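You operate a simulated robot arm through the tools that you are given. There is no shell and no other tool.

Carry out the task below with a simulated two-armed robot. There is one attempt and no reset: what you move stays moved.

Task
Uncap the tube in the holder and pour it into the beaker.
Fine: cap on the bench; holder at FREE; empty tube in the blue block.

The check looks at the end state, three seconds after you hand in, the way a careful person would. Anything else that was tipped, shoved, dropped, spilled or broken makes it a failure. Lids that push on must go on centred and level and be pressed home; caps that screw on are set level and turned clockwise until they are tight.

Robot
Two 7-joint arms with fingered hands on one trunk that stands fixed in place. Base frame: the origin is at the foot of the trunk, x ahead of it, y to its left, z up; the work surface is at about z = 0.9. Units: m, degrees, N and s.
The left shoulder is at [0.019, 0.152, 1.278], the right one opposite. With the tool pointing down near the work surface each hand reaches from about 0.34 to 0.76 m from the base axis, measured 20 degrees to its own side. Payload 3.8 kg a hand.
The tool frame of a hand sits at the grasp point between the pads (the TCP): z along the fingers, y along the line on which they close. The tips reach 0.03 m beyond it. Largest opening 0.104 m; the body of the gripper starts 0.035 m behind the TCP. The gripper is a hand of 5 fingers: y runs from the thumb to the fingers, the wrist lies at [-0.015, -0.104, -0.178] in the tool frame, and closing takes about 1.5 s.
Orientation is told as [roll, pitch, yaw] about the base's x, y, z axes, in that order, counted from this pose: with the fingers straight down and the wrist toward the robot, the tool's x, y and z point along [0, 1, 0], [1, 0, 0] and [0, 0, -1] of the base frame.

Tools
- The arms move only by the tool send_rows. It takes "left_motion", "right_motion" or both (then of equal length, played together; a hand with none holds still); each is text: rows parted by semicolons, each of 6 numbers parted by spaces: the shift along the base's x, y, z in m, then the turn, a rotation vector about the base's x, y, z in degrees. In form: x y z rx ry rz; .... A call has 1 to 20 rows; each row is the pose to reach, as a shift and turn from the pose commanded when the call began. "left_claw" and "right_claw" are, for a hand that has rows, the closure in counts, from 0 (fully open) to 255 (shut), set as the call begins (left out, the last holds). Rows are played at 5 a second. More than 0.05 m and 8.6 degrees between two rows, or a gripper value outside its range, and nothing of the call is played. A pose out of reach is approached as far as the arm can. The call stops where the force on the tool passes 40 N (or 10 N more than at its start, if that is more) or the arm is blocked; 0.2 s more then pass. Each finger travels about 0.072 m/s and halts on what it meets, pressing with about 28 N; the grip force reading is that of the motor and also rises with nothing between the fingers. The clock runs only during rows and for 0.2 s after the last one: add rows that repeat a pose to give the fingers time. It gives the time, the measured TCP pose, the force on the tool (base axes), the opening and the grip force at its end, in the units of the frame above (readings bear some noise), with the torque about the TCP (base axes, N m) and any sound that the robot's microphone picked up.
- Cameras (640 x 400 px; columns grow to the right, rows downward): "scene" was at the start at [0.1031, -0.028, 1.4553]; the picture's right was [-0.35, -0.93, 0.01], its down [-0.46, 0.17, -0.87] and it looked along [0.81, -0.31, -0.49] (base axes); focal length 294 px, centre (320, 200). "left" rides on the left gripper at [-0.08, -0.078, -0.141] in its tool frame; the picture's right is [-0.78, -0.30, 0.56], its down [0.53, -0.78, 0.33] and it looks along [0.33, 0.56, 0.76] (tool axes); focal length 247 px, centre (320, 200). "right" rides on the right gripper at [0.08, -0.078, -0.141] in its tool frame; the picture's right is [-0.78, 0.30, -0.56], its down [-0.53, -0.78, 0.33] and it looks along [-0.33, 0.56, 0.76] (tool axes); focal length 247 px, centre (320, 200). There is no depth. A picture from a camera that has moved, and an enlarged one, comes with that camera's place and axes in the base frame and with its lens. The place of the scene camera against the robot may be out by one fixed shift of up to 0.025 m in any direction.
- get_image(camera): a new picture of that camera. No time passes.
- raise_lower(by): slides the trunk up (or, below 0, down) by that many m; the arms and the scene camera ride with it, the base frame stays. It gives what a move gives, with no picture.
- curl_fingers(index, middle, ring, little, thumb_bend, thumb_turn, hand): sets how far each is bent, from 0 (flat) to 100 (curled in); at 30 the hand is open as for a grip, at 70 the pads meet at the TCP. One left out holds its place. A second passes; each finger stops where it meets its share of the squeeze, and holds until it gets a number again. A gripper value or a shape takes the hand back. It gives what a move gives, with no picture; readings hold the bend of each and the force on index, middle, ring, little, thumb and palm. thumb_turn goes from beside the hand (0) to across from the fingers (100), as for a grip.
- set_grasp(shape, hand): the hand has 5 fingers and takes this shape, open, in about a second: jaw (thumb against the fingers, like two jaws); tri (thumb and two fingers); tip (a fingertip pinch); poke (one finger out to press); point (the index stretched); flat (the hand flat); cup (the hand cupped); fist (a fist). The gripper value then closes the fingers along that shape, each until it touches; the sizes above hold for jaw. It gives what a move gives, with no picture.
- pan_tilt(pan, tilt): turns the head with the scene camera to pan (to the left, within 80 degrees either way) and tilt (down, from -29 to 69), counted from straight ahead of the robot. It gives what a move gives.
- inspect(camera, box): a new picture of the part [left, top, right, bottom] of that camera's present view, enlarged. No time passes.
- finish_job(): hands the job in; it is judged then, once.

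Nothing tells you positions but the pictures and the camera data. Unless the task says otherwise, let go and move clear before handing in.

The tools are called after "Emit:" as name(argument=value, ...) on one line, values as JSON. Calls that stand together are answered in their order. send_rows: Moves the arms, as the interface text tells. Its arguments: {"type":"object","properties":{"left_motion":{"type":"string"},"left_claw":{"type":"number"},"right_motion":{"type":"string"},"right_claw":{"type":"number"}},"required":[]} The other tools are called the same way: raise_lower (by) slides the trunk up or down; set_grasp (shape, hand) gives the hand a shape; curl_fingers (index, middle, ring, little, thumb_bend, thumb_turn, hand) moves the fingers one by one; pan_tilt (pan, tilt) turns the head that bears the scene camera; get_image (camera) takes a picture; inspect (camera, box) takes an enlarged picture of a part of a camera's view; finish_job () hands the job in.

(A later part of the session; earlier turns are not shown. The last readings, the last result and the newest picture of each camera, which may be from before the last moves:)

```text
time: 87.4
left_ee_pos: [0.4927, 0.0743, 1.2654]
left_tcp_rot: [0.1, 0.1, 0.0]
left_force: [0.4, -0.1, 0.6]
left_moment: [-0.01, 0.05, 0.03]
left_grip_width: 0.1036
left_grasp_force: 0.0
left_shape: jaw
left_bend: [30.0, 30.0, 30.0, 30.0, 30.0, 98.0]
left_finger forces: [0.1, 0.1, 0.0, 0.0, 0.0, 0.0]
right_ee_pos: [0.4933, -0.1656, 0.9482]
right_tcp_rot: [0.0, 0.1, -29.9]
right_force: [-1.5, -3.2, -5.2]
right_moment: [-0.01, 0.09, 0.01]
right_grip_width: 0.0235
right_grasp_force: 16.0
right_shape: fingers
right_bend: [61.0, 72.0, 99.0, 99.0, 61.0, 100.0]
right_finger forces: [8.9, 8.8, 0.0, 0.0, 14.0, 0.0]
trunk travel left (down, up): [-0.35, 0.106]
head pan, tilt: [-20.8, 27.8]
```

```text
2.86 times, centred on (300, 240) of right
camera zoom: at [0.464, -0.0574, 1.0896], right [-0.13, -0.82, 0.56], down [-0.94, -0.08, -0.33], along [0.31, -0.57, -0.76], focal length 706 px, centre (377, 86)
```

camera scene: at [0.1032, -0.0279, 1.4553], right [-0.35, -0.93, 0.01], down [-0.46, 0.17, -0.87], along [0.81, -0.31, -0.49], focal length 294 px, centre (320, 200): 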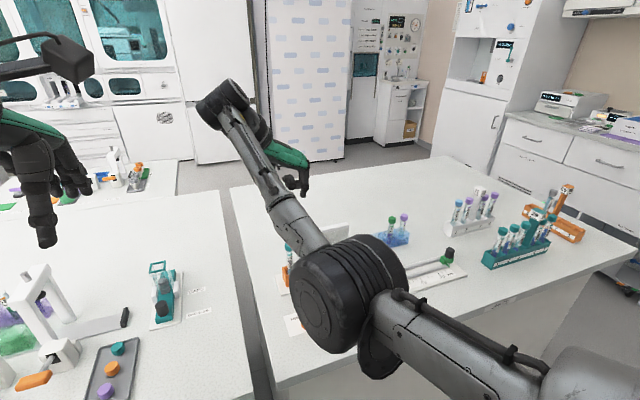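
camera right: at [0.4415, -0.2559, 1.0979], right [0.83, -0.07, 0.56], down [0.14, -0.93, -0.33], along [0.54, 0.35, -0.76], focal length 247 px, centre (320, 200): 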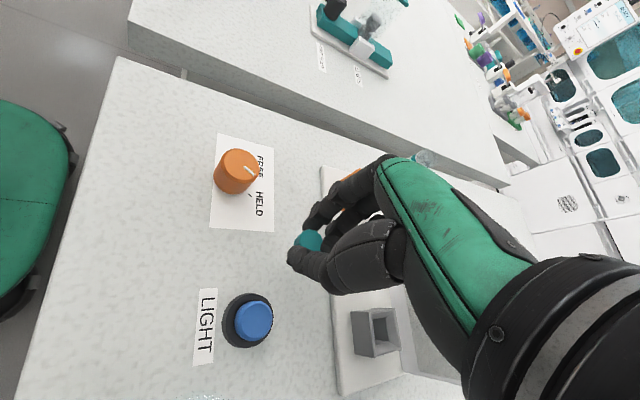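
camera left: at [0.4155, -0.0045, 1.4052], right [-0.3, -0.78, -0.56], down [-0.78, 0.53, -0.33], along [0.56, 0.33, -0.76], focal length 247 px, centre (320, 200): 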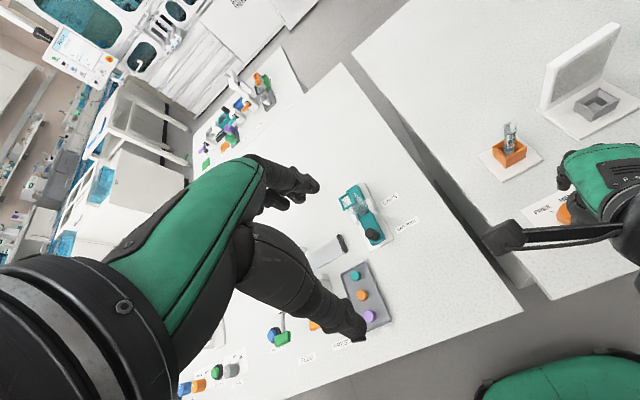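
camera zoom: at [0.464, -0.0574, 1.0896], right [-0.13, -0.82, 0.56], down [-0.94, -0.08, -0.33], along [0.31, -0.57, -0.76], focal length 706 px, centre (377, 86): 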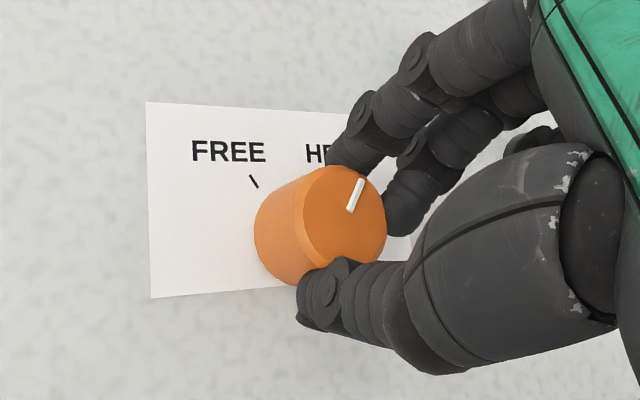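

The knob is gripped. I'll rotate it counter-clockwise about 62°.

Emit:
send_rows(right_motion="0 0.0004 0 0 0 8; -0.0001 0.0008 0 0 0 16; -0.0003 0.0012 0 0 0 24; -0.0005 0.0016 0 0 0 32; -0.0007 0.0019 0 0 0 40; -0.001 0.0022 0 0 0 48; -0.0013 0.0025 0 0 0 56; -0.0015 0.0026 0 0 0 62; -0.0015 0.0026 0 0 0 62")

Emit:
inspect(camera="right", box=[220, 170, 380, 310])

```text
time: 89.4
left_ee_pos: [0.4958, 0.0746, 1.2645]
left_tcp_rot: [0.0, 0.2, 0.0]
left_force: [1.1, 0.8, 1.2]
left_moment: [-0.04, -0.02, 0.03]
left_grip_width: 0.1034
left_grasp_force: 0.0
left_shape: jaw
left_bend: [30.0, 30.0, 30.0, 30.0, 30.0, 98.0]
left_finger forces: [0.0, 0.0, 0.1, 0.0, 0.0, 0.0]
right_ee_pos: [0.4936, -0.1635, 0.949]
right_tcp_rot: [0.0, 0.0, 32.0]
right_force: [17.0, -4.4, -0.4]
right_moment: [-0.12, -0.48, -0.04]
right_grip_width: 0.0236
right_grasp_force: 18.1
right_shape: fingers
right_bend: [58.0, 73.0, 99.0, 99.0, 63.0, 100.0]
right_finger forces: [11.4, 16.4, 0.0, 0.0, 10.3, 0.0]
trunk travel left (down, up): [-0.35, 0.106]
head pan, tilt: [-20.8, 27.8]
```

```text
2.86 times, centred on (300, 240) of right
camera zoom: at [0.3846, -0.1362, 1.0897], right [0.66, -0.5, 0.56], down [-0.37, -0.87, -0.33], along [0.65, 0.01, -0.76], focal length 706 px, centre (377, 86)
```

zoom: 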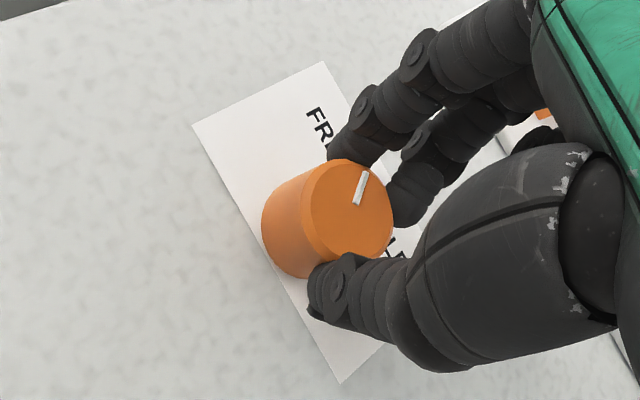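

The knob turned with the hand. I'll release, rise, and check the pointer.

Emit:
curl_fingers(hand="right", index=46, middle=46, thumb_bend=46)

Emit:
send_rows(right_motion="0 0 0.03 0 0 0; 0 0 0.08 0 0 0; 0 0 0.12 0 0 0; 0 -0.05 0.16 0 0 0; 0 -0.1 0.2 0 0 0; -0.02 -0.14 0.22 0 0 0; -0.02 -0.14 0.22 0 0 0")

Emit:
inspect(camera="scene", box=[270, 270, 350, 340])

Emit:
get_image(camera="right")

Emit:
get_image(camera="scene")

```text
time: 90.4
left_ee_pos: [0.4917, 0.075, 1.2652]
left_tcp_rot: [0.0, -0.1, 0.1]
left_force: [0.7, -0.4, -0.6]
left_moment: [0.03, 0.01, 0.03]
left_grip_width: 0.1041
left_grasp_force: 0.1
left_shape: jaw
left_bend: [30.0, 30.0, 30.0, 30.0, 30.0, 98.0]
left_finger forces: [0.1, 0.0, 0.0, 0.0, 0.0, 0.0]
right_ee_pos: [0.49, -0.1626, 0.9489]
right_tcp_rot: [0.0, 0.1, 32.1]
right_force: [0.1, 0.4, 0.8]
right_moment: [0.01, -0.02, -0.01]
right_grip_width: 0.0617
right_grasp_force: 0.1
right_shape: fingers
right_bend: [46.0, 46.0, 99.0, 99.0, 46.0, 100.0]
right_finger forces: [0.0, 0.0, 0.0, 0.1, 0.0, 0.0]
trunk travel left (down, up): [-0.35, 0.106]
head pan, tilt: [-20.8, 27.8]
```

```text
refused: row 4 steps farther than a row can; nothing moved
```

```text
5.71 times, centred on (310, 305) of scene
camera zoom: at [0.1026, -0.0277, 1.4554], right [-0.35, -0.93, 0.01], down [-0.46, 0.17, -0.87], along [0.81, -0.31, -0.49], focal length 1683 px, centre (377, -400)
```

zoom: 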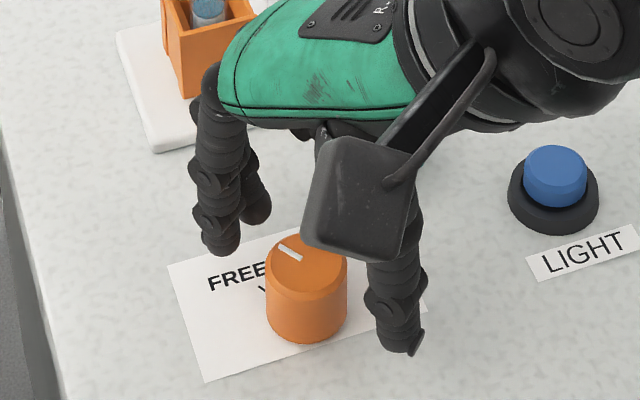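

```text
taken
camera right: at [0.3811, -0.135, 1.0906], right [0.66, -0.5, 0.56], down [-0.37, -0.87, -0.33], along [0.65, 0.01, -0.76], focal length 247 px, centre (320, 200)
```

right: 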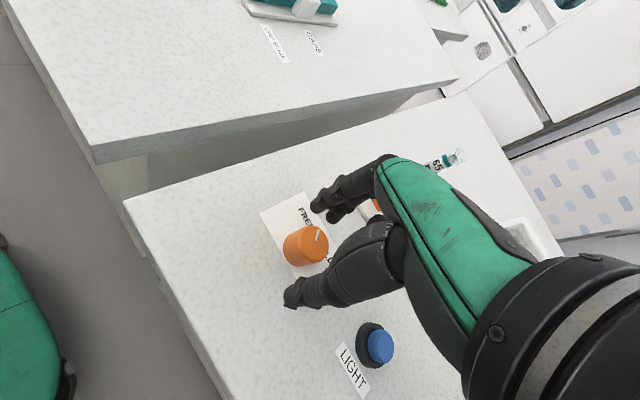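

```text
taken
camera scene: at [0.1026, -0.0277, 1.4554], right [-0.35, -0.93, 0.01], down [-0.46, 0.17, -0.87], along [0.81, -0.31, -0.49], focal length 294 px, centre (320, 200)
```

scene: 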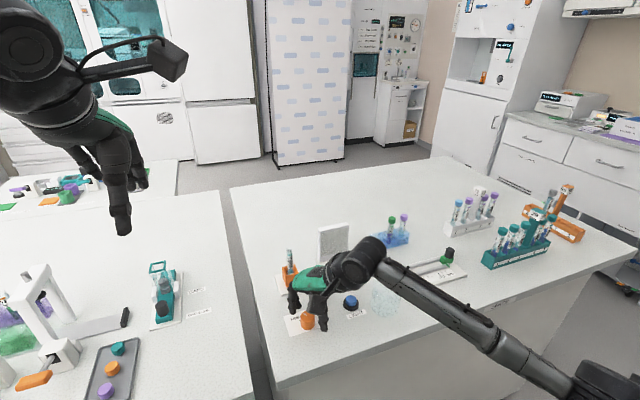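

The pointer is now at about +31°, on the FREE mark. I'll retreat the right hand.

Emit:
send_rows(right_motion="0 0 0.03 0 0 0; 0 0 0.075 0 0 0; 0 0 0.12 0 0 0; 0 -0.03 0.155 0 0 0; 0 -0.065 0.19 0 0 0; -0.02 -0.1 0.21 0 0 0; -0.04 -0.14 0.22 0 0 0; -0.06 -0.18 0.22 0 0 0; -0.08 -0.22 0.22 0 0 0; -0.1 -0.26 0.22 0 0 0; -0.11 -0.29 0.24 0 0 0; -0.11 -0.29 0.24 0 0 0")

Emit:
get_image(camera="scene")

Emit:
get_image(camera="right")

Emit:
inspect(camera="left", box=[440, 80, 640, 320])

```text
time: 93.0
left_ee_pos: [0.493, 0.0757, 1.265]
left_tcp_rot: [-0.1, 0.0, 0.1]
left_force: [-0.5, 0.0, -0.2]
left_moment: [0.02, -0.01, 0.04]
left_grip_width: 0.1039
left_grasp_force: 0.2
left_shape: jaw
left_bend: [30.0, 30.0, 30.0, 30.0, 30.0, 98.0]
left_finger forces: [0.0, 0.1, 0.0, 0.0, 0.1, 0.0]
right_ee_pos: [0.3806, -0.4527, 1.1882]
right_tcp_rot: [-0.1, 0.1, 32.2]
right_force: [1.1, 0.2, 0.4]
right_moment: [0.0, -0.01, 0.02]
right_grip_width: 0.062
right_grasp_force: 0.1
right_shape: fingers
right_bend: [46.0, 46.0, 99.0, 99.0, 46.0, 100.0]
right_finger forces: [0.1, 0.0, 0.0, 0.0, 0.0, 0.1]
trunk travel left (down, up): [-0.35, 0.106]
head pan, tilt: [-20.8, 27.8]
```

```text
taken
camera scene: at [0.1033, -0.0276, 1.4553], right [-0.36, -0.93, 0.01], down [-0.46, 0.17, -0.87], along [0.81, -0.31, -0.49], focal length 294 px, centre (320, 200)
```

scene: 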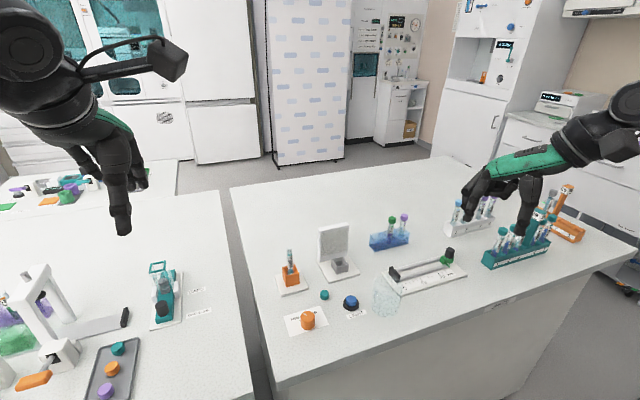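

```text
taken
camera right: at [0.2714, -0.4262, 1.3302], right [0.66, -0.5, 0.56], down [-0.37, -0.87, -0.33], along [0.65, 0.01, -0.76], focal length 247 px, centre (320, 200)
```

right: 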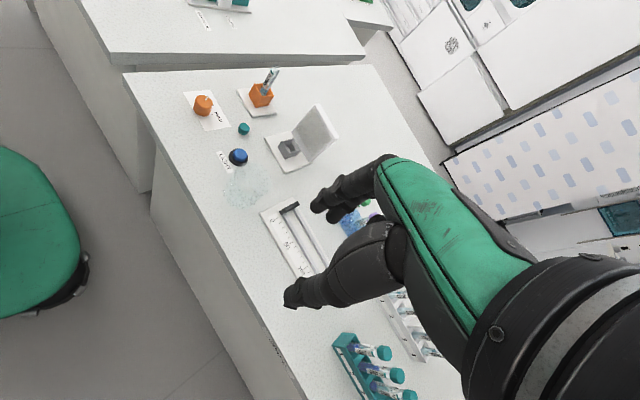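

```text
1.67 times, centred on (540, 200) of left
camera zoom: at [0.4156, -0.0044, 1.4052], right [-0.3, -0.78, -0.56], down [-0.78, 0.53, -0.33], along [0.56, 0.33, -0.76], focal length 412 px, centre (-47, 200)
```

zoom: 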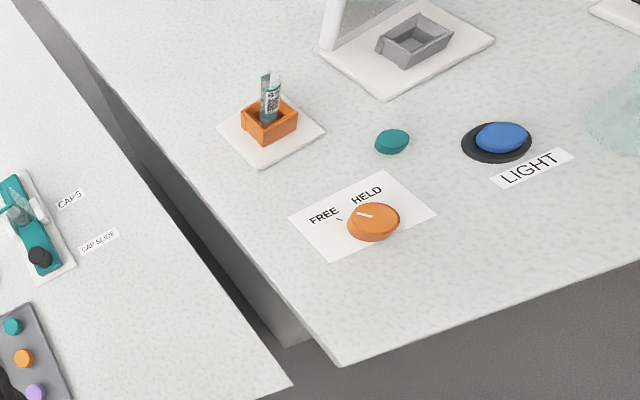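

The holder is FREE. I'll use the left hand for a side grasp and pour, since the area left of the tube is clear. First I'll rehearse that orientation in the air: roll -90, then tilting about the base y axis.

Emit:
send_rows(left_motion="0 0 0 -8 0 0; 0 0 0 -16 0 0; 0 0 0 -24 0 0; 0 0 0 -32 0 0; 0 0 0 -40 0 0; 0 0 0 -48 0 0; 0 0 0 -56 0 0; 0 0 0 -64 0 0; 0 0 0 -72 0 0; 0 0 0 -80 0 0; 0 0 0 -88 0 0; 0 0 0 -90 0 0; 0 0 0 -90 0 0")

Emit:
get_image(camera="scene")

Emit:
get_image(camera="left")

```text
time: 95.8
left_ee_pos: [0.492, 0.0753, 1.2648]
left_tcp_rot: [-90.1, 0.0, -0.1]
left_force: [0.7, 0.3, -0.2]
left_moment: [0.01, 0.0, 0.02]
left_grip_width: 0.1039
left_grasp_force: 0.1
left_shape: jaw
left_bend: [30.0, 30.0, 30.0, 30.0, 30.0, 98.0]
left_finger forces: [0.0, 0.1, 0.0, 0.0, 0.0, 0.0]
right_ee_pos: [0.3799, -0.453, 1.1892]
right_tcp_rot: [0.0, 0.0, 32.0]
right_force: [-0.6, -0.5, -0.6]
right_moment: [-0.01, 0.02, 0.04]
right_grip_width: 0.0618
right_grasp_force: 0.1
right_shape: fingers
right_bend: [46.0, 46.0, 99.0, 99.0, 46.0, 100.0]
right_finger forces: [0.1, 0.0, 0.0, 0.1, 0.0, 0.0]
trunk travel left (down, up): [-0.35, 0.106]
head pan, tilt: [-20.8, 27.8]
```

```text
taken
camera scene: at [0.1031, -0.0279, 1.4553], right [-0.35, -0.93, 0.01], down [-0.46, 0.17, -0.87], along [0.81, -0.31, -0.49], focal length 294 px, centre (320, 200)
```

scene: 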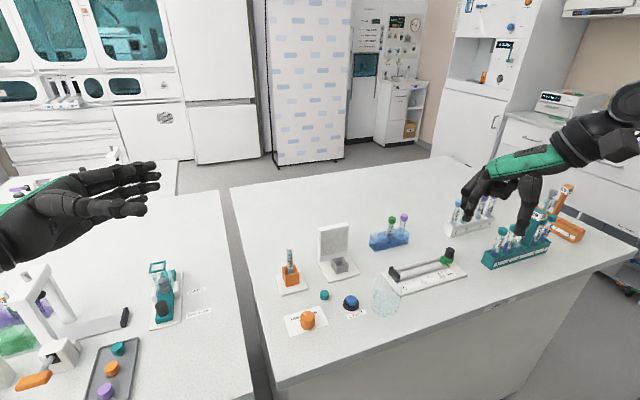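

```text
taken
camera left: at [0.4154, 0.2163, 1.3435], right [-0.3, -0.56, 0.78], down [-0.78, -0.33, -0.53], along [0.56, -0.76, -0.33], focal length 247 px, centre (320, 200)
```

left: 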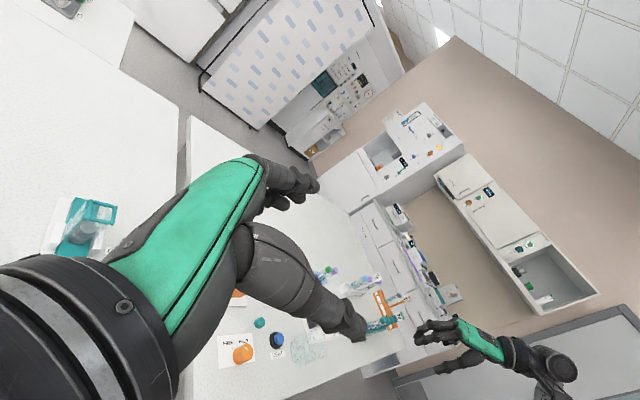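

Emit:
send_rows(left_motion="-0.004 -0.036 -0.011 0 0 0; -0.008 -0.072 -0.022 0 0 0; -0.012 -0.108 -0.034 0 0 0; -0.017 -0.144 -0.046 0 0 0; -0.021 -0.18 -0.058 0 0 0; -0.025 -0.216 -0.07 0 0 0; -0.029 -0.252 -0.082 0 0 0; -0.034 -0.288 -0.094 0 0 0; -0.038 -0.324 -0.105 0 0 0; -0.042 -0.355 -0.115 0 0 0; -0.042 -0.355 -0.115 0 0 0", right_motion="-0.005 -0.04 0 0 0 0; -0.01 -0.08 0 0 0 0; -0.015 -0.12 0 0 0 0; -0.02 -0.15 0 0 0 0; -0.02 -0.15 0 0 0 0; -0.02 -0.15 0 0 0 0; -0.02 -0.15 0 0 0 0; -0.02 -0.15 0 0 0 0; -0.02 -0.15 0 0 0 0; -0.02 -0.15 0 0 0 0; -0.02 -0.15 0 0 0 0")

Emit:
send_rows(left_motion="0 0 0 0 8 0; 0 0 0 0 16 0; 0 0 0 0 24 0; 0 0 0 0 32 0; 0 0 0 0 40 0; 0 0 0 0 48 0; 0 0 0 0 56 0; 0 0 0 0 64 0; 0 0 0 0 72 0; 0 0 0 0 80 0; 0 0 0 0 88 0; 0 0 0 0 96 0; 0 0 0 0 104 0; 0 0 0 0 112 0; 0 0 0 0 120 0; 0 0 0 0 120 0")

Emit:
get_image(camera="scene")

```text
time: 98.1
left_ee_pos: [0.4711, -0.2379, 1.0817]
left_tcp_rot: [-81.3, -0.7, 2.3]
left_force: [-0.9, -0.1, -0.8]
left_moment: [0.02, 0.0, -0.02]
left_grip_width: 0.1037
left_grasp_force: 0.2
left_shape: jaw
left_bend: [30.0, 30.0, 30.0, 30.0, 30.0, 97.0]
left_finger forces: [0.1, 0.0, 0.0, 0.0, 0.0, 0.1]
right_ee_pos: [0.3601, -0.603, 1.1889]
right_tcp_rot: [0.0, 0.0, 32.0]
right_force: [0.5, 0.2, 0.1]
right_moment: [0.01, 0.01, 0.03]
right_grip_width: 0.0623
right_grasp_force: 0.1
right_shape: fingers
right_bend: [46.0, 46.0, 99.0, 99.0, 46.0, 100.0]
right_finger forces: [0.1, 0.0, 0.1, 0.0, 0.0, 0.1]
trunk travel left (down, up): [-0.35, 0.106]
head pan, tilt: [-20.8, 27.8]
stopped in row 11 (left hand): the arm was blocked; the commanded pose is now the measured one
```

```text
time: 98.9
left_ee_pos: [0.4823, -0.1897, 1.0116]
left_tcp_rot: [-71.2, 20.2, 7.3]
left_force: [-0.7, -0.2, 0.1]
left_moment: [0.0, -0.02, 0.0]
left_grip_width: 0.1037
left_grasp_force: 0.1
left_shape: jaw
left_bend: [30.0, 30.0, 30.0, 30.0, 30.0, 97.0]
left_finger forces: [0.0, 0.0, 0.1, 0.0, 0.0, 0.0]
right_ee_pos: [0.3598, -0.6027, 1.1889]
right_tcp_rot: [0.0, 0.0, 32.0]
right_force: [-0.7, -0.5, 0.2]
right_moment: [0.0, 0.02, -0.01]
right_grip_width: 0.0622
right_grasp_force: 0.1
right_shape: fingers
right_bend: [46.0, 46.0, 99.0, 99.0, 46.0, 100.0]
right_finger forces: [0.0, 0.0, 0.0, 0.0, 0.0, 0.0]
trunk travel left (down, up): [-0.35, 0.106]
head pan, tilt: [-20.8, 27.8]
stopped in row 3 (left hand): the arm was blocked; the commanded pose is now the measured one
```

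```text
taken
camera scene: at [0.103, -0.0281, 1.4553], right [-0.35, -0.93, 0.01], down [-0.46, 0.17, -0.87], along [0.81, -0.31, -0.49], focal length 294 px, centre (320, 200)
```

scene: 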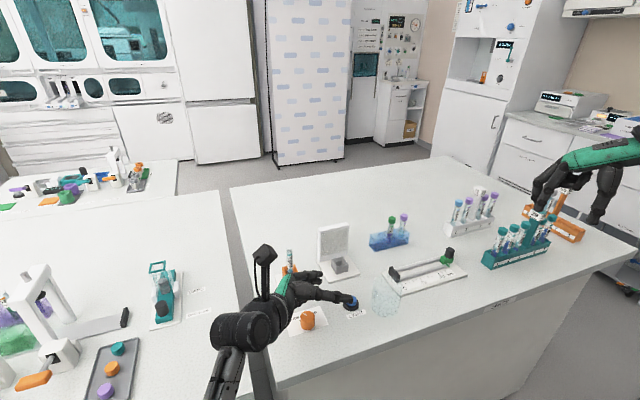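

The left arm was blocked there, probably by joint limits, and it drifted low near the knob. I'll raise it carefully first.

Emit:
send_rows(left_motion="0 0.01 0.04 0 0 0; 0 0.03 0.08 0 0 0; 0 0.06 0.12 0 0 0; 0 0.09 0.15 0 0 0; 0 0.09 0.15 0 0 0")

Emit:
get_image(camera="scene")

Emit:
inspect(camera="scene", box=[260, 240, 400, 340])

```text
time: 100.3
left_ee_pos: [0.4836, -0.0863, 1.1359]
left_tcp_rot: [-68.2, 21.0, 9.4]
left_force: [-0.6, -1.6, -0.9]
left_moment: [0.0, 0.0, 0.02]
left_grip_width: 0.1036
left_grasp_force: 0.0
left_shape: jaw
left_bend: [30.0, 30.0, 30.0, 30.0, 30.0, 97.0]
left_finger forces: [0.1, 0.0, 0.0, 0.1, 0.2, 0.1]
right_ee_pos: [0.3601, -0.6019, 1.1904]
right_tcp_rot: [0.0, 0.1, 32.0]
right_force: [-0.8, 0.1, -0.7]
right_moment: [0.03, -0.01, 0.03]
right_grip_width: 0.062
right_grasp_force: 0.1
right_shape: fingers
right_bend: [46.0, 46.0, 99.0, 99.0, 46.0, 100.0]
right_finger forces: [0.0, 0.0, 0.0, 0.0, 0.1, 0.0]
trunk travel left (down, up): [-0.35, 0.106]
head pan, tilt: [-20.8, 27.8]
stopped in row 5 (left hand): the arm was blocked; the commanded pose is now the measured one
```

```text
taken
camera scene: at [0.1031, -0.0281, 1.4553], right [-0.35, -0.93, 0.01], down [-0.46, 0.17, -0.87], along [0.81, -0.31, -0.49], focal length 294 px, centre (320, 200)
```

scene: 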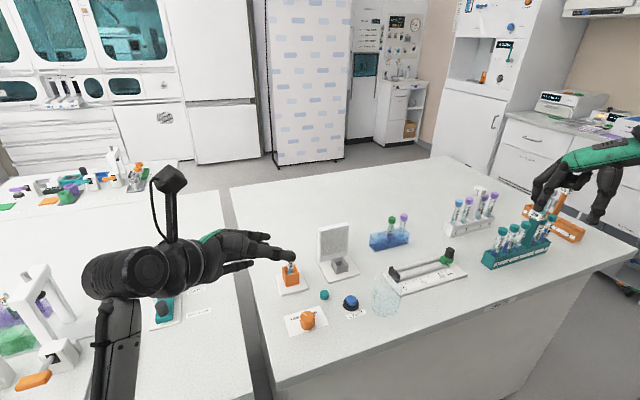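

```text
4.00 times, centred on (330, 290) of scene
camera zoom: at [0.1031, -0.0281, 1.4553], right [-0.35, -0.93, 0.01], down [-0.46, 0.17, -0.87], along [0.81, -0.31, -0.49], focal length 1178 px, centre (280, -160)
```

zoom: 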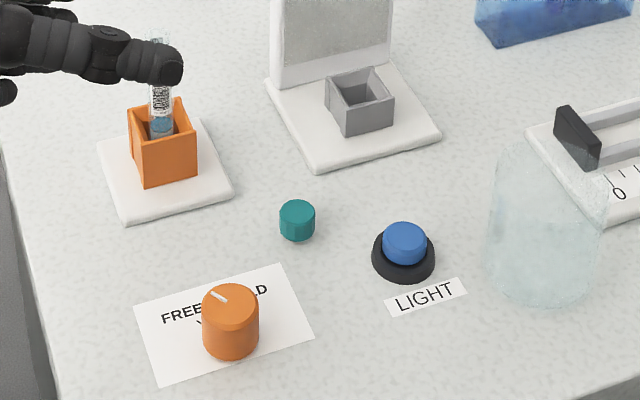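

Nothing was disturbed. The left arm can't cross to the beaker in this orientation, so I'll park it and use the right arm for the pour, rehearsing the side pose high up first.

Emit:
send_rows(left_motion="0 0.03 0.02 0 0 0; 0 0.07 0.04 0 0 0; 0 0.11 0.06 0 0 0; 0 0.15 0.08 0 0 0; 0 0.19 0.1 0 0 0; 0 0.23 0.12 0 0 0; 0 0.26 0.12 0 0 0; 0 0.28 0.12 0 0 0; 0 0.28 0.12 0 0 0")

Emit:
send_rows(right_motion="0.006 0.026 0.01 0 0 -8; 0.012 0.05 0.02 0 0 -16; 0.018 0.075 0.03 0 0 -24; 0.024 0.1 0.04 0 0 -32; 0.03 0.13 0.05 0 0 -32; 0.04 0.17 0.06 0 0 -32; 0.05 0.2 0.06 0 0 -32; 0.06 0.22 0.06 0 0 -32; 0.06 0.22 0.06 0 0 -32")

Emit:
send_rows(right_motion="0 0 0 8 0 0; 0 0 0 16 0 0; 0 0 0 24 0 0; 0 0 0 32 0 0; 0 0 0 40 0 0; 0 0 0 48 0 0; 0 0 0 56 0 0; 0 0 0 64 0 0; 0 0 0 72 0 0; 0 0 0 80 0 0; 0 0 0 88 0 0; 0 0 0 90 0 0; 0 0 0 90 0 0")

Emit:
get_image(camera="scene")

```text
time: 102.3
left_ee_pos: [0.4822, 0.1918, 1.2592]
left_tcp_rot: [-68.4, 21.1, 9.2]
left_force: [-0.2, 0.2, -0.4]
left_moment: [-0.01, 0.0, 0.05]
left_grip_width: 0.104
left_grasp_force: 0.0
left_shape: jaw
left_bend: [30.0, 30.0, 30.0, 30.0, 30.0, 97.0]
left_finger forces: [0.0, 0.0, 0.0, 0.1, 0.1, 0.1]
right_ee_pos: [0.3601, -0.602, 1.1887]
right_tcp_rot: [0.0, -0.1, 32.2]
right_force: [0.1, -0.5, -0.8]
right_moment: [0.01, 0.0, 0.02]
right_grip_width: 0.062
right_grasp_force: 0.1
right_shape: fingers
right_bend: [46.0, 46.0, 99.0, 99.0, 46.0, 100.0]
right_finger forces: [0.0, 0.0, 0.0, 0.0, 0.1, 0.0]
trunk travel left (down, up): [-0.35, 0.106]
head pan, tilt: [-20.8, 27.8]
```

```text
time: 104.3
left_ee_pos: [0.4822, 0.1923, 1.2589]
left_tcp_rot: [-68.4, 21.1, 9.4]
left_force: [-0.5, 0.3, 0.4]
left_moment: [0.01, 0.05, 0.01]
left_grip_width: 0.1037
left_grasp_force: 0.1
left_shape: jaw
left_bend: [30.0, 30.0, 30.0, 30.0, 30.0, 97.0]
left_finger forces: [0.0, 0.1, 0.1, 0.0, 0.0, 0.0]
right_ee_pos: [0.4204, -0.3811, 1.2496]
right_tcp_rot: [0.0, 0.0, 0.0]
right_force: [0.3, 0.6, 0.3]
right_moment: [0.02, -0.02, 0.0]
right_grip_width: 0.0616
right_grasp_force: 0.1
right_shape: fingers
right_bend: [46.0, 46.0, 99.0, 99.0, 46.0, 100.0]
right_finger forces: [0.0, 0.0, 0.1, 0.0, 0.0, 0.0]
trunk travel left (down, up): [-0.35, 0.106]
head pan, tilt: [-20.8, 27.8]
```

```text
time: 107.1
left_ee_pos: [0.4845, 0.1925, 1.2586]
left_tcp_rot: [-68.4, 21.1, 9.4]
left_force: [-0.3, 0.4, -0.5]
left_moment: [0.01, -0.03, 0.01]
left_grip_width: 0.1034
left_grasp_force: 0.1
left_shape: jaw
left_bend: [30.0, 30.0, 30.0, 30.0, 30.0, 97.0]
left_finger forces: [0.0, 0.0, 0.0, 0.1, 0.0, 0.1]
right_ee_pos: [0.4206, -0.3814, 1.2485]
right_tcp_rot: [90.1, 0.1, 0.1]
right_force: [-0.1, -0.4, -0.3]
right_moment: [0.02, 0.02, 0.01]
right_grip_width: 0.062
right_grasp_force: 0.0
right_shape: fingers
right_bend: [46.0, 46.0, 99.0, 99.0, 46.0, 100.0]
right_finger forces: [0.0, 0.0, 0.0, 0.1, 0.0, 0.1]
trunk travel left (down, up): [-0.35, 0.106]
head pan, tilt: [-20.8, 27.8]
```

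```text
taken
camera scene: at [0.103, -0.0279, 1.4553], right [-0.35, -0.93, 0.01], down [-0.46, 0.17, -0.87], along [0.81, -0.31, -0.49], focal length 294 px, centre (320, 200)
```

scene: 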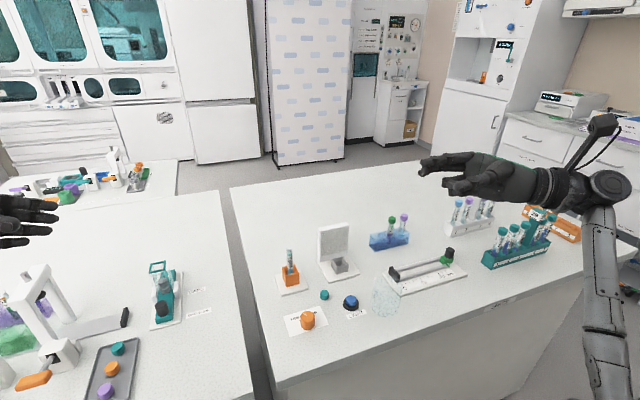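

Emit:
send_rows(right_motion="0 0 0 0 8 0; 0 0 0 0 16 0; 0 0 0 0 24 0; 0 0 0 0 32 0; 0 0 0 0 40 0; 0 0 0 0 48 0; 0 0 0 0 56 0; 0 0 0 0 64 0; 0 0 0 0 72 0; 0 0 0 0 80 0; 0 0 0 0 88 0; 0 0 0 0 96 0; 0 0 0 0 104 0; 0 0 0 0 112 0; 0 0 0 0 120 0; 0 0 0 0 120 0")

Emit:
get_image(camera="scene")

```text
time: 110.5
left_ee_pos: [0.4842, 0.1914, 1.2575]
left_tcp_rot: [-68.3, 21.1, 9.3]
left_force: [-0.1, -0.1, 1.2]
left_moment: [0.01, -0.03, -0.02]
left_grip_width: 0.1039
left_grasp_force: 0.0
left_shape: jaw
left_bend: [30.0, 30.0, 30.0, 30.0, 30.0, 97.0]
left_finger forces: [0.0, 0.0, 0.0, 0.0, 0.0, 0.1]
right_ee_pos: [0.4219, -0.3811, 1.2473]
right_tcp_rot: [-90.7, 61.5, 179.9]
right_force: [0.4, -0.6, -0.2]
right_moment: [0.01, -0.01, -0.05]
right_grip_width: 0.0623
right_grasp_force: 0.1
right_shape: fingers
right_bend: [46.0, 46.0, 99.0, 99.0, 46.0, 100.0]
right_finger forces: [0.0, 0.0, 0.0, 0.0, 0.0, 0.0]
trunk travel left (down, up): [-0.35, 0.106]
head pan, tilt: [-20.8, 27.8]
```

```text
taken
camera scene: at [0.104, -0.0297, 1.4551], right [-0.36, -0.93, 0.01], down [-0.46, 0.17, -0.87], along [0.81, -0.31, -0.49], focal length 294 px, centre (320, 200)
```

scene: 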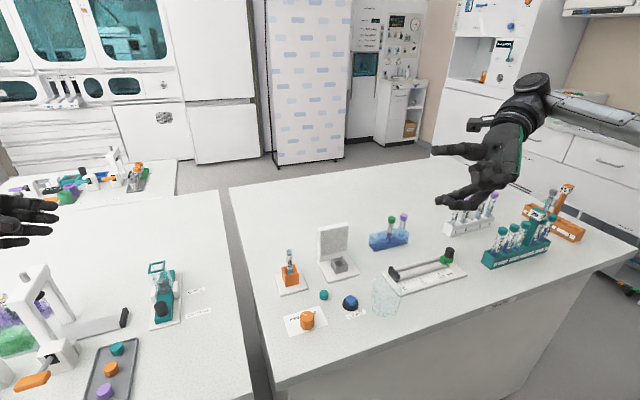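

The right arm manages the full pour rotation. I'll rotate back and rehearse the grasp orientation, with fingers toward front-left (yaw -45), to check elbow clearance.

Emit:
send_rows(right_motion="0 0 0 0 -8 0; 0 0 0 0 -16 0; 0 0 0 0 -24 0; 0 0 0 0 -32 0; 0 0 0 0 -40 0; 0 0 0 0 -48 0; 0 0 0 0 -56 0; 0 0 0 0 -64 0; 0 0 0 0 -72 0; 0 0 0 0 -80 0; 0 0 0 0 -88 0; 0 0 0 0 -96 0; 0 0 0 0 -104 0; 0 0 0 0 -112 0; 0 0 0 0 -120 0; 0 0 0 0 -120 0")

Emit:
send_rows(right_motion="0.01 0.01 0 0 0 -7.5; 0.02 0.02 0 0 0 -15; 0.03 0.03 0 0 0 -22.5; 0.04 0.04 0 0 0 -30; 0.05 0.05 0 0 0 -37.5; 0.06 0.06 0 0 0 -45; 0.06 0.06 0 0 0 -45")

Emit:
get_image(camera="scene")

```text
time: 113.9
left_ee_pos: [0.4827, 0.1934, 1.2588]
left_tcp_rot: [-68.4, 21.0, 9.2]
left_force: [0.1, 0.2, 0.0]
left_moment: [0.0, -0.01, 0.01]
left_grip_width: 0.1038
left_grasp_force: 0.1
left_shape: jaw
left_bend: [30.0, 30.0, 30.0, 30.0, 30.0, 97.0]
left_finger forces: [0.0, 0.0, 0.0, 0.0, 0.1, 0.0]
right_ee_pos: [0.4211, -0.3818, 1.2486]
right_tcp_rot: [90.0, -0.1, 0.0]
right_force: [0.7, 0.9, -0.1]
right_moment: [-0.01, -0.01, -0.01]
right_grip_width: 0.0623
right_grasp_force: 0.0
right_shape: fingers
right_bend: [46.0, 46.0, 99.0, 99.0, 46.0, 100.0]
right_finger forces: [0.0, 0.1, 0.0, 0.0, 0.0, 0.1]
trunk travel left (down, up): [-0.35, 0.106]
head pan, tilt: [-20.8, 27.8]
```

```text
time: 115.5
left_ee_pos: [0.4832, 0.1919, 1.2577]
left_tcp_rot: [-68.4, 21.1, 9.3]
left_force: [0.3, 0.4, 1.3]
left_moment: [0.03, -0.02, -0.03]
left_grip_width: 0.1039
left_grasp_force: 0.0
left_shape: jaw
left_bend: [30.0, 30.0, 30.0, 30.0, 30.0, 97.0]
left_finger forces: [0.0, 0.1, 0.0, 0.0, 0.0, 0.1]
right_ee_pos: [0.4802, -0.3223, 1.2497]
right_tcp_rot: [90.1, -0.1, -45.0]
right_force: [0.2, 1.0, 0.5]
right_moment: [0.01, 0.0, 0.02]
right_grip_width: 0.0621
right_grasp_force: 0.1
right_shape: fingers
right_bend: [46.0, 46.0, 99.0, 99.0, 46.0, 100.0]
right_finger forces: [0.0, 0.1, 0.0, 0.1, 0.1, 0.1]
trunk travel left (down, up): [-0.35, 0.106]
head pan, tilt: [-20.8, 27.8]
```

```text
taken
camera scene: at [0.1028, -0.0283, 1.4553], right [-0.35, -0.93, 0.01], down [-0.46, 0.17, -0.87], along [0.81, -0.31, -0.49], focal length 294 px, centre (320, 200)
```

scene: 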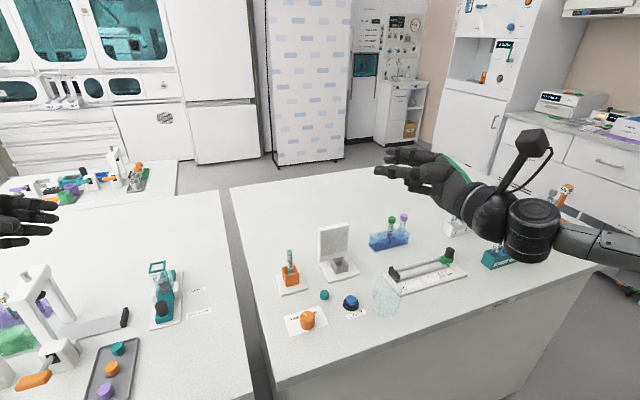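

The forearm is level and clear in this pose. I'll tilt the hand 30° downward so the wrist stays above the beaker rim, then pre-position in front of the tube.

Emit:
send_rows(right_motion="0.012 0.015 0 -5.3 5.3 0; 0.024 0.03 0 -10.6 10.6 0; 0.036 0.046 -0.01 -15.9 15.9 0; 0.048 0.061 -0.03 -21.2 21.2 0; 0.06 0.076 -0.06 -21.2 21.2 0; 0.07 0.091 -0.1 -21.2 21.2 0; 0.07 0.091 -0.13 -21.2 21.2 0; 0.07 0.091 -0.13 -21.2 21.2 0")

Emit:
get_image(camera="scene")

Emit:
get_image(camera="right")

```text
time: 117.3
left_ee_pos: [0.4815, 0.1916, 1.2596]
left_tcp_rot: [-68.4, 21.1, 9.3]
left_force: [-0.7, -0.8, -0.1]
left_moment: [0.01, 0.01, 0.01]
left_grip_width: 0.1037
left_grasp_force: 0.1
left_shape: jaw
left_bend: [30.0, 30.0, 30.0, 30.0, 30.0, 97.0]
left_finger forces: [0.0, 0.0, 0.0, 0.1, 0.0, 0.0]
right_ee_pos: [0.5451, -0.2572, 1.1113]
right_tcp_rot: [60.6, -0.1, -44.2]
right_force: [0.5, 0.2, -0.7]
right_moment: [0.0, -0.03, 0.01]
right_grip_width: 0.0624
right_grasp_force: 0.1
right_shape: fingers
right_bend: [46.0, 46.0, 99.0, 99.0, 46.0, 100.0]
right_finger forces: [0.0, 0.1, 0.0, 0.0, 0.0, 0.1]
right hand out of reach, approached as far as the arm can: row 1, 4, 5, 6, 7, 8
trunk travel left (down, up): [-0.35, 0.106]
head pan, tilt: [-20.8, 27.8]
```

```text
taken
camera scene: at [0.1022, -0.0295, 1.4554], right [-0.35, -0.93, 0.01], down [-0.46, 0.17, -0.87], along [0.81, -0.31, -0.49], focal length 294 px, centre (320, 200)
```

scene: 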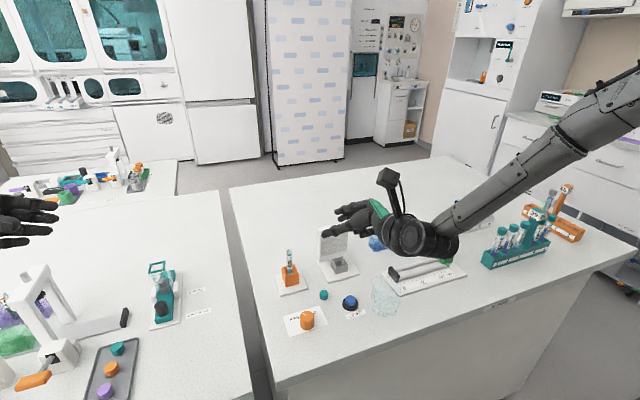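

```text
taken
camera right: at [0.4302, -0.2627, 1.2495], right [-0.39, -0.83, -0.4], down [-0.54, 0.56, -0.63], along [0.75, -0.03, -0.66], focal length 247 px, centre (320, 200)
```

right: 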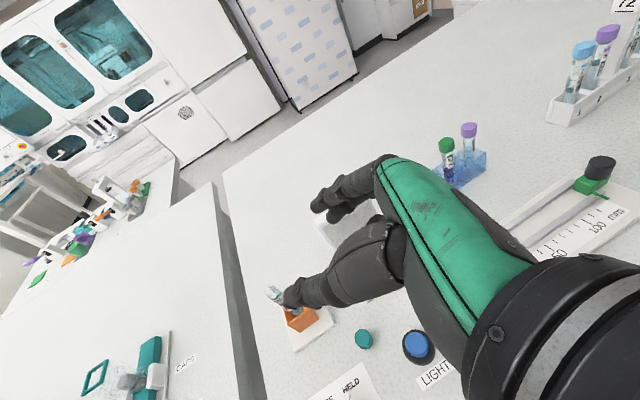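

The arm is too folded here. I'll raise the trunk 0.10 m for a better arm posture and approach the tube from above with the fingers straddling it.

Emit:
raise_lower(by=0.1)

Emit:
send_rows(right_motion="0.02 0.03 0 0 0 0; 0.04 0.055 0 0 0 0; 0.061 0.083 0 0 0 0; 0.061 0.083 -0.03 0 0 0; 0.061 0.083 -0.06 0 0 0; 0.061 0.083 -0.06 0 0 0")

Emit:
get_image(camera="scene")

Emit:
get_image(camera="right")

```text
time: 118.6
left_ee_pos: [0.4822, 0.1933, 1.3585]
left_tcp_rot: [-68.4, 21.1, 9.3]
left_force: [-0.3, -0.1, 0.1]
left_moment: [-0.01, 0.01, -0.03]
left_grip_width: 0.1038
left_grasp_force: 0.0
left_shape: jaw
left_bend: [30.0, 30.0, 30.0, 30.0, 30.0, 97.0]
left_finger forces: [0.0, 0.0, 0.1, 0.0, 0.0, 0.0]
right_ee_pos: [0.5413, -0.2549, 1.2282]
right_tcp_rot: [61.7, -1.3, -44.2]
right_force: [0.5, -0.2, 1.0]
right_moment: [-0.01, 0.0, -0.01]
right_grip_width: 0.0623
right_grasp_force: 0.2
right_shape: fingers
right_bend: [46.0, 46.0, 99.0, 99.0, 46.0, 100.0]
right_finger forces: [0.0, 0.0, 0.0, 0.0, 0.0, 0.1]
trunk travel left (down, up): [-0.45, 0.006]
head pan, tilt: [-20.8, 27.8]
```

```text
time: 120.0
left_ee_pos: [0.4828, 0.1936, 1.3584]
left_tcp_rot: [-68.4, 21.1, 9.2]
left_force: [-0.1, -0.7, -0.9]
left_moment: [0.01, 0.01, 0.02]
left_grip_width: 0.1038
left_grasp_force: 0.1
left_shape: jaw
left_bend: [30.0, 30.0, 30.0, 30.0, 30.0, 97.0]
left_finger forces: [0.0, 0.1, 0.1, 0.0, 0.0, 0.0]
right_ee_pos: [0.5984, -0.2116, 1.148]
right_tcp_rot: [63.0, -1.5, -42.4]
right_force: [-0.8, 0.4, 0.2]
right_moment: [0.0, -0.02, 0.04]
right_grip_width: 0.0625
right_grasp_force: 0.1
right_shape: fingers
right_bend: [46.0, 46.0, 99.0, 99.0, 46.0, 100.0]
right_finger forces: [0.1, 0.1, 0.1, 0.0, 0.1, 0.0]
right hand out of reach, approached as far as the arm can: row 1, 2, 3, 4, 5, 6
trunk travel left (down, up): [-0.45, 0.006]
head pan, tilt: [-20.8, 27.8]
```

```text
taken
camera scene: at [0.089, -0.0276, 1.5594], right [-0.36, -0.93, 0.0], down [-0.44, 0.17, -0.88], along [0.83, -0.31, -0.47], focal length 294 px, centre (320, 200)
```

scene: 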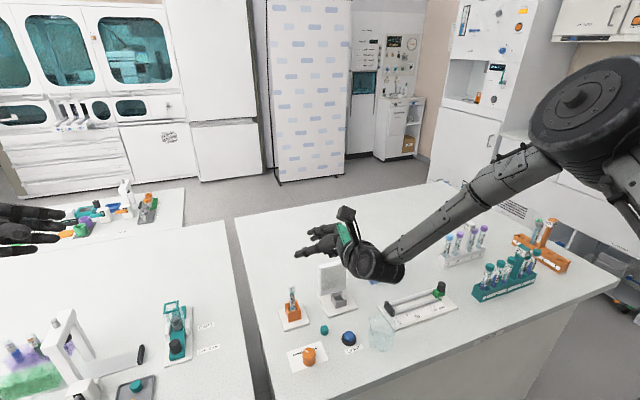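

```text
taken
camera right: at [0.4773, -0.2238, 1.2823], right [-0.35, -0.83, -0.43], down [-0.53, 0.55, -0.65], along [0.78, 0.0, -0.63], focal length 247 px, centre (320, 200)
```

right: 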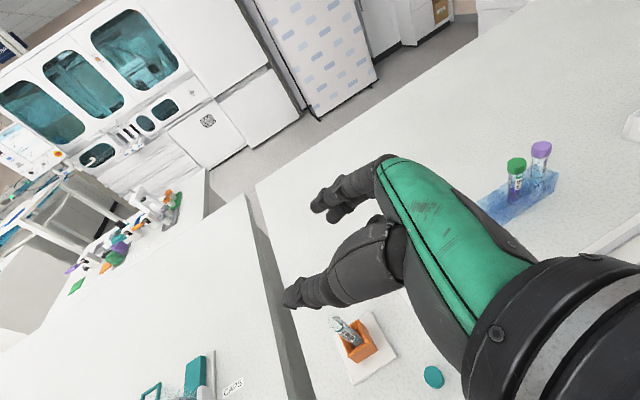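

The wrist limit blocks that exact orientation. I'll try a steeper hand, 45° down at yaw about -40, above the tube, which also clears the panel better.

Emit:
send_rows(right_motion="0 0 0.02 -5.5 5 0; 0 0 0.03 -11.5 10.5 0; 0.003 0.01 0.03 -11.5 10.5 0; 0.006 0.02 0.03 -11.5 10.5 0; 0.009 0.03 0.03 -11.5 10.5 0; 0.009 0.03 0.03 -11.5 10.5 0")

Emit:
get_image(camera="right")

```text
time: 121.4
left_ee_pos: [0.4829, 0.1926, 1.357]
left_tcp_rot: [-68.4, 21.1, 9.3]
left_force: [0.4, 0.0, -0.1]
left_moment: [0.02, -0.01, -0.05]
left_grip_width: 0.104
left_grasp_force: 0.2
left_shape: jaw
left_bend: [30.0, 30.0, 30.0, 30.0, 30.0, 97.0]
left_finger forces: [0.0, 0.0, 0.0, 0.0, 0.1, 0.0]
right_ee_pos: [0.5909, -0.2864, 1.1533]
right_tcp_rot: [48.8, -1.2, -40.4]
right_force: [0.0, -0.6, -0.3]
right_moment: [0.0, 0.02, 0.03]
right_grip_width: 0.0624
right_grasp_force: 0.0
right_shape: fingers
right_bend: [46.0, 46.0, 99.0, 99.0, 46.0, 99.0]
right_finger forces: [0.0, 0.0, 0.0, 0.0, 0.1, 0.0]
right hand out of reach, approached as far as the arm can: row 1, 2, 3, 4, 5, 6
trunk travel left (down, up): [-0.45, 0.006]
head pan, tilt: [-20.8, 27.8]
```

```text
taken
camera right: at [0.4936, -0.275, 1.305], right [-0.37, -0.9, -0.21], down [-0.65, 0.42, -0.64], along [0.66, -0.1, -0.74], focal length 247 px, centre (320, 200)
```

right: 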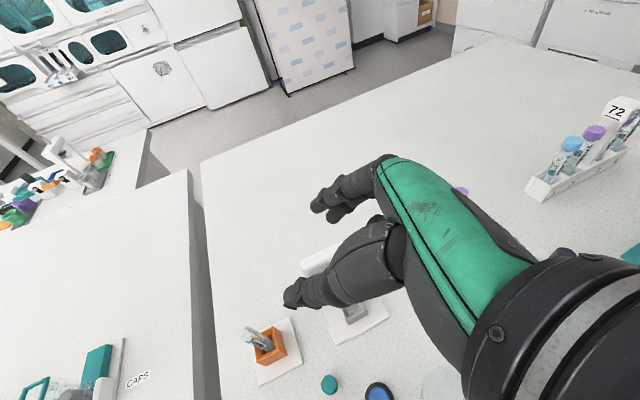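

That orientation isn't workable near the tube. New plan: the left hand lifts the tube from above, the right hand takes it from the side in free air (a proven pose), pours, and hands it back. First I'll bring the right arm back to its side pose and lower the trunk.

Emit:
send_rows(right_motion="-0.02 -0.02 0.03 0 0 6; -0.04 -0.04 0.06 0 0 12; -0.06 -0.06 0.09 0 0 18; -0.08 -0.08 0.12 0 0 24; -0.1 -0.1 0.15 0 0 30; -0.12 -0.11 0.18 0 0 36; -0.14 -0.12 0.2 0 0 40; -0.14 -0.12 0.2 0 0 40")

Emit:
send_rows(right_motion="0 0 0 7 0 0; 0 0 0 14 0 0; 0 0 0 21 0 0; 0 0 0 28 0 0; 0 0 0 35 0 0; 0 0 0 41 0 0; 0 0 0 41 0 0")

Emit:
get_image(camera="scene")

```text
time: 123.2
left_ee_pos: [0.4828, 0.1931, 1.3596]
left_tcp_rot: [-68.4, 21.1, 9.3]
left_force: [-0.3, 0.7, 0.3]
left_moment: [0.03, 0.04, 0.01]
left_grip_width: 0.1038
left_grasp_force: 0.0
left_shape: jaw
left_bend: [30.0, 30.0, 30.0, 30.0, 30.0, 97.0]
left_finger forces: [0.0, 0.0, 0.1, 0.0, 0.0, 0.0]
right_ee_pos: [0.4505, -0.4081, 1.3522]
right_tcp_rot: [48.7, -1.3, -0.4]
right_force: [0.4, -0.1, -0.8]
right_moment: [0.03, 0.01, -0.03]
right_grip_width: 0.0621
right_grasp_force: 0.0
right_shape: fingers
right_bend: [46.0, 46.0, 99.0, 99.0, 46.0, 99.0]
right_finger forces: [0.0, 0.0, 0.0, 0.1, 0.1, 0.1]
trunk travel left (down, up): [-0.45, 0.006]
head pan, tilt: [-20.8, 27.8]
```

```text
time: 124.8
left_ee_pos: [0.4835, 0.1928, 1.3587]
left_tcp_rot: [-68.4, 21.1, 9.3]
left_force: [0.0, 0.5, 1.0]
left_moment: [0.05, -0.02, 0.0]
left_grip_width: 0.1038
left_grasp_force: 0.0
left_shape: jaw
left_bend: [30.0, 30.0, 30.0, 30.0, 30.0, 97.0]
left_finger forces: [0.0, 0.1, 0.0, 0.0, 0.1, 0.1]
right_ee_pos: [0.4514, -0.4047, 1.3525]
right_tcp_rot: [89.9, -0.7, -1.1]
right_force: [-0.1, -0.6, -0.4]
right_moment: [0.03, 0.0, 0.0]
right_grip_width: 0.0621
right_grasp_force: 0.1
right_shape: fingers
right_bend: [46.0, 46.0, 99.0, 99.0, 46.0, 99.0]
right_finger forces: [0.0, 0.1, 0.1, 0.0, 0.0, 0.0]
trunk travel left (down, up): [-0.45, 0.006]
head pan, tilt: [-20.8, 27.8]
```

```text
taken
camera scene: at [0.089, -0.0279, 1.5594], right [-0.36, -0.93, 0.0], down [-0.44, 0.17, -0.88], along [0.83, -0.31, -0.47], focal length 294 px, centre (320, 200)
```

scene: 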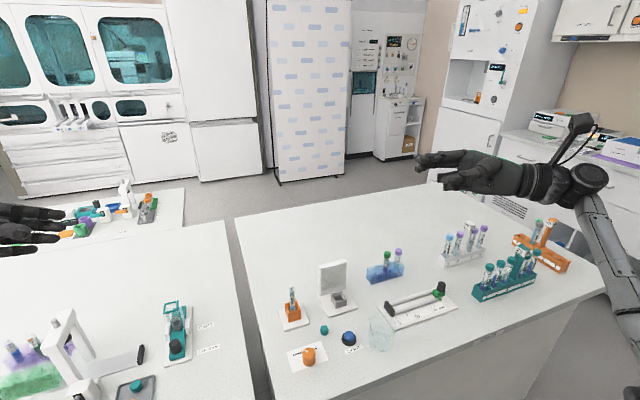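

Emit:
send_rows(right_motion="-0.005 0.01 -0.03 0 0 0; -0.01 0.015 -0.06 0 0 0; -0.015 0.02 -0.09 0 0 0; -0.02 0.025 -0.12 0 0 0; -0.025 0.03 -0.15 0 0 0; -0.031 0.04 -0.18 0 0.7 1; -0.031 0.04 -0.2 0 0.7 1; -0.031 0.04 -0.2 0 0.7 1")

Emit:
get_image(camera="scene")

Emit:
get_image(camera="right")

```text
time: 126.6
left_ee_pos: [0.4833, 0.1932, 1.3588]
left_tcp_rot: [-68.4, 21.2, 9.3]
left_force: [-0.3, 0.1, -0.3]
left_moment: [0.02, 0.0, -0.02]
left_grip_width: 0.1038
left_grasp_force: 0.0
left_shape: jaw
left_bend: [30.0, 30.0, 30.0, 30.0, 30.0, 97.0]
left_finger forces: [0.0, 0.1, 0.0, 0.0, 0.0, 0.0]
right_ee_pos: [0.4199, -0.3649, 1.1528]
right_tcp_rot: [89.8, 0.0, 0.0]
right_force: [0.1, -0.6, 0.3]
right_moment: [0.04, 0.0, -0.01]
right_grip_width: 0.0624
right_grasp_force: 0.1
right_shape: fingers
right_bend: [46.0, 46.0, 99.0, 99.0, 46.0, 99.0]
right_finger forces: [0.0, 0.1, 0.0, 0.1, 0.1, 0.1]
trunk travel left (down, up): [-0.45, 0.006]
head pan, tilt: [-20.8, 27.8]
```

```text
taken
camera scene: at [0.089, -0.0279, 1.5594], right [-0.36, -0.93, 0.0], down [-0.44, 0.17, -0.88], along [0.83, -0.31, -0.47], focal length 294 px, centre (320, 200)
```

scene: 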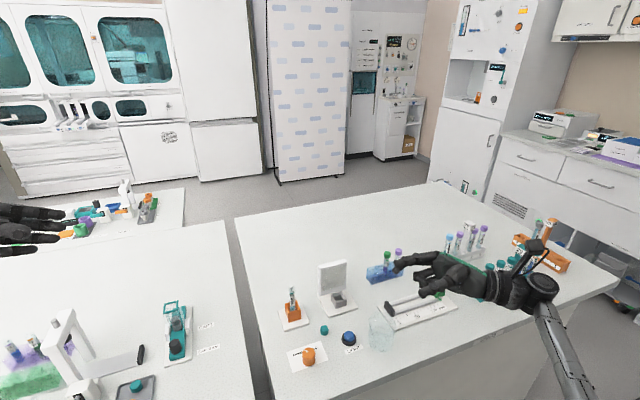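

```text
taken
camera right: at [0.3414, -0.5054, 1.2339], right [0.29, -0.56, -0.77], down [-0.78, 0.33, -0.54], along [0.56, 0.76, -0.34], focal length 247 px, centre (320, 200)
```

right: 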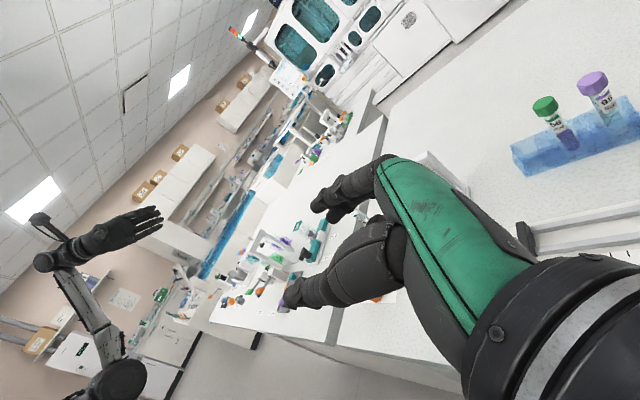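

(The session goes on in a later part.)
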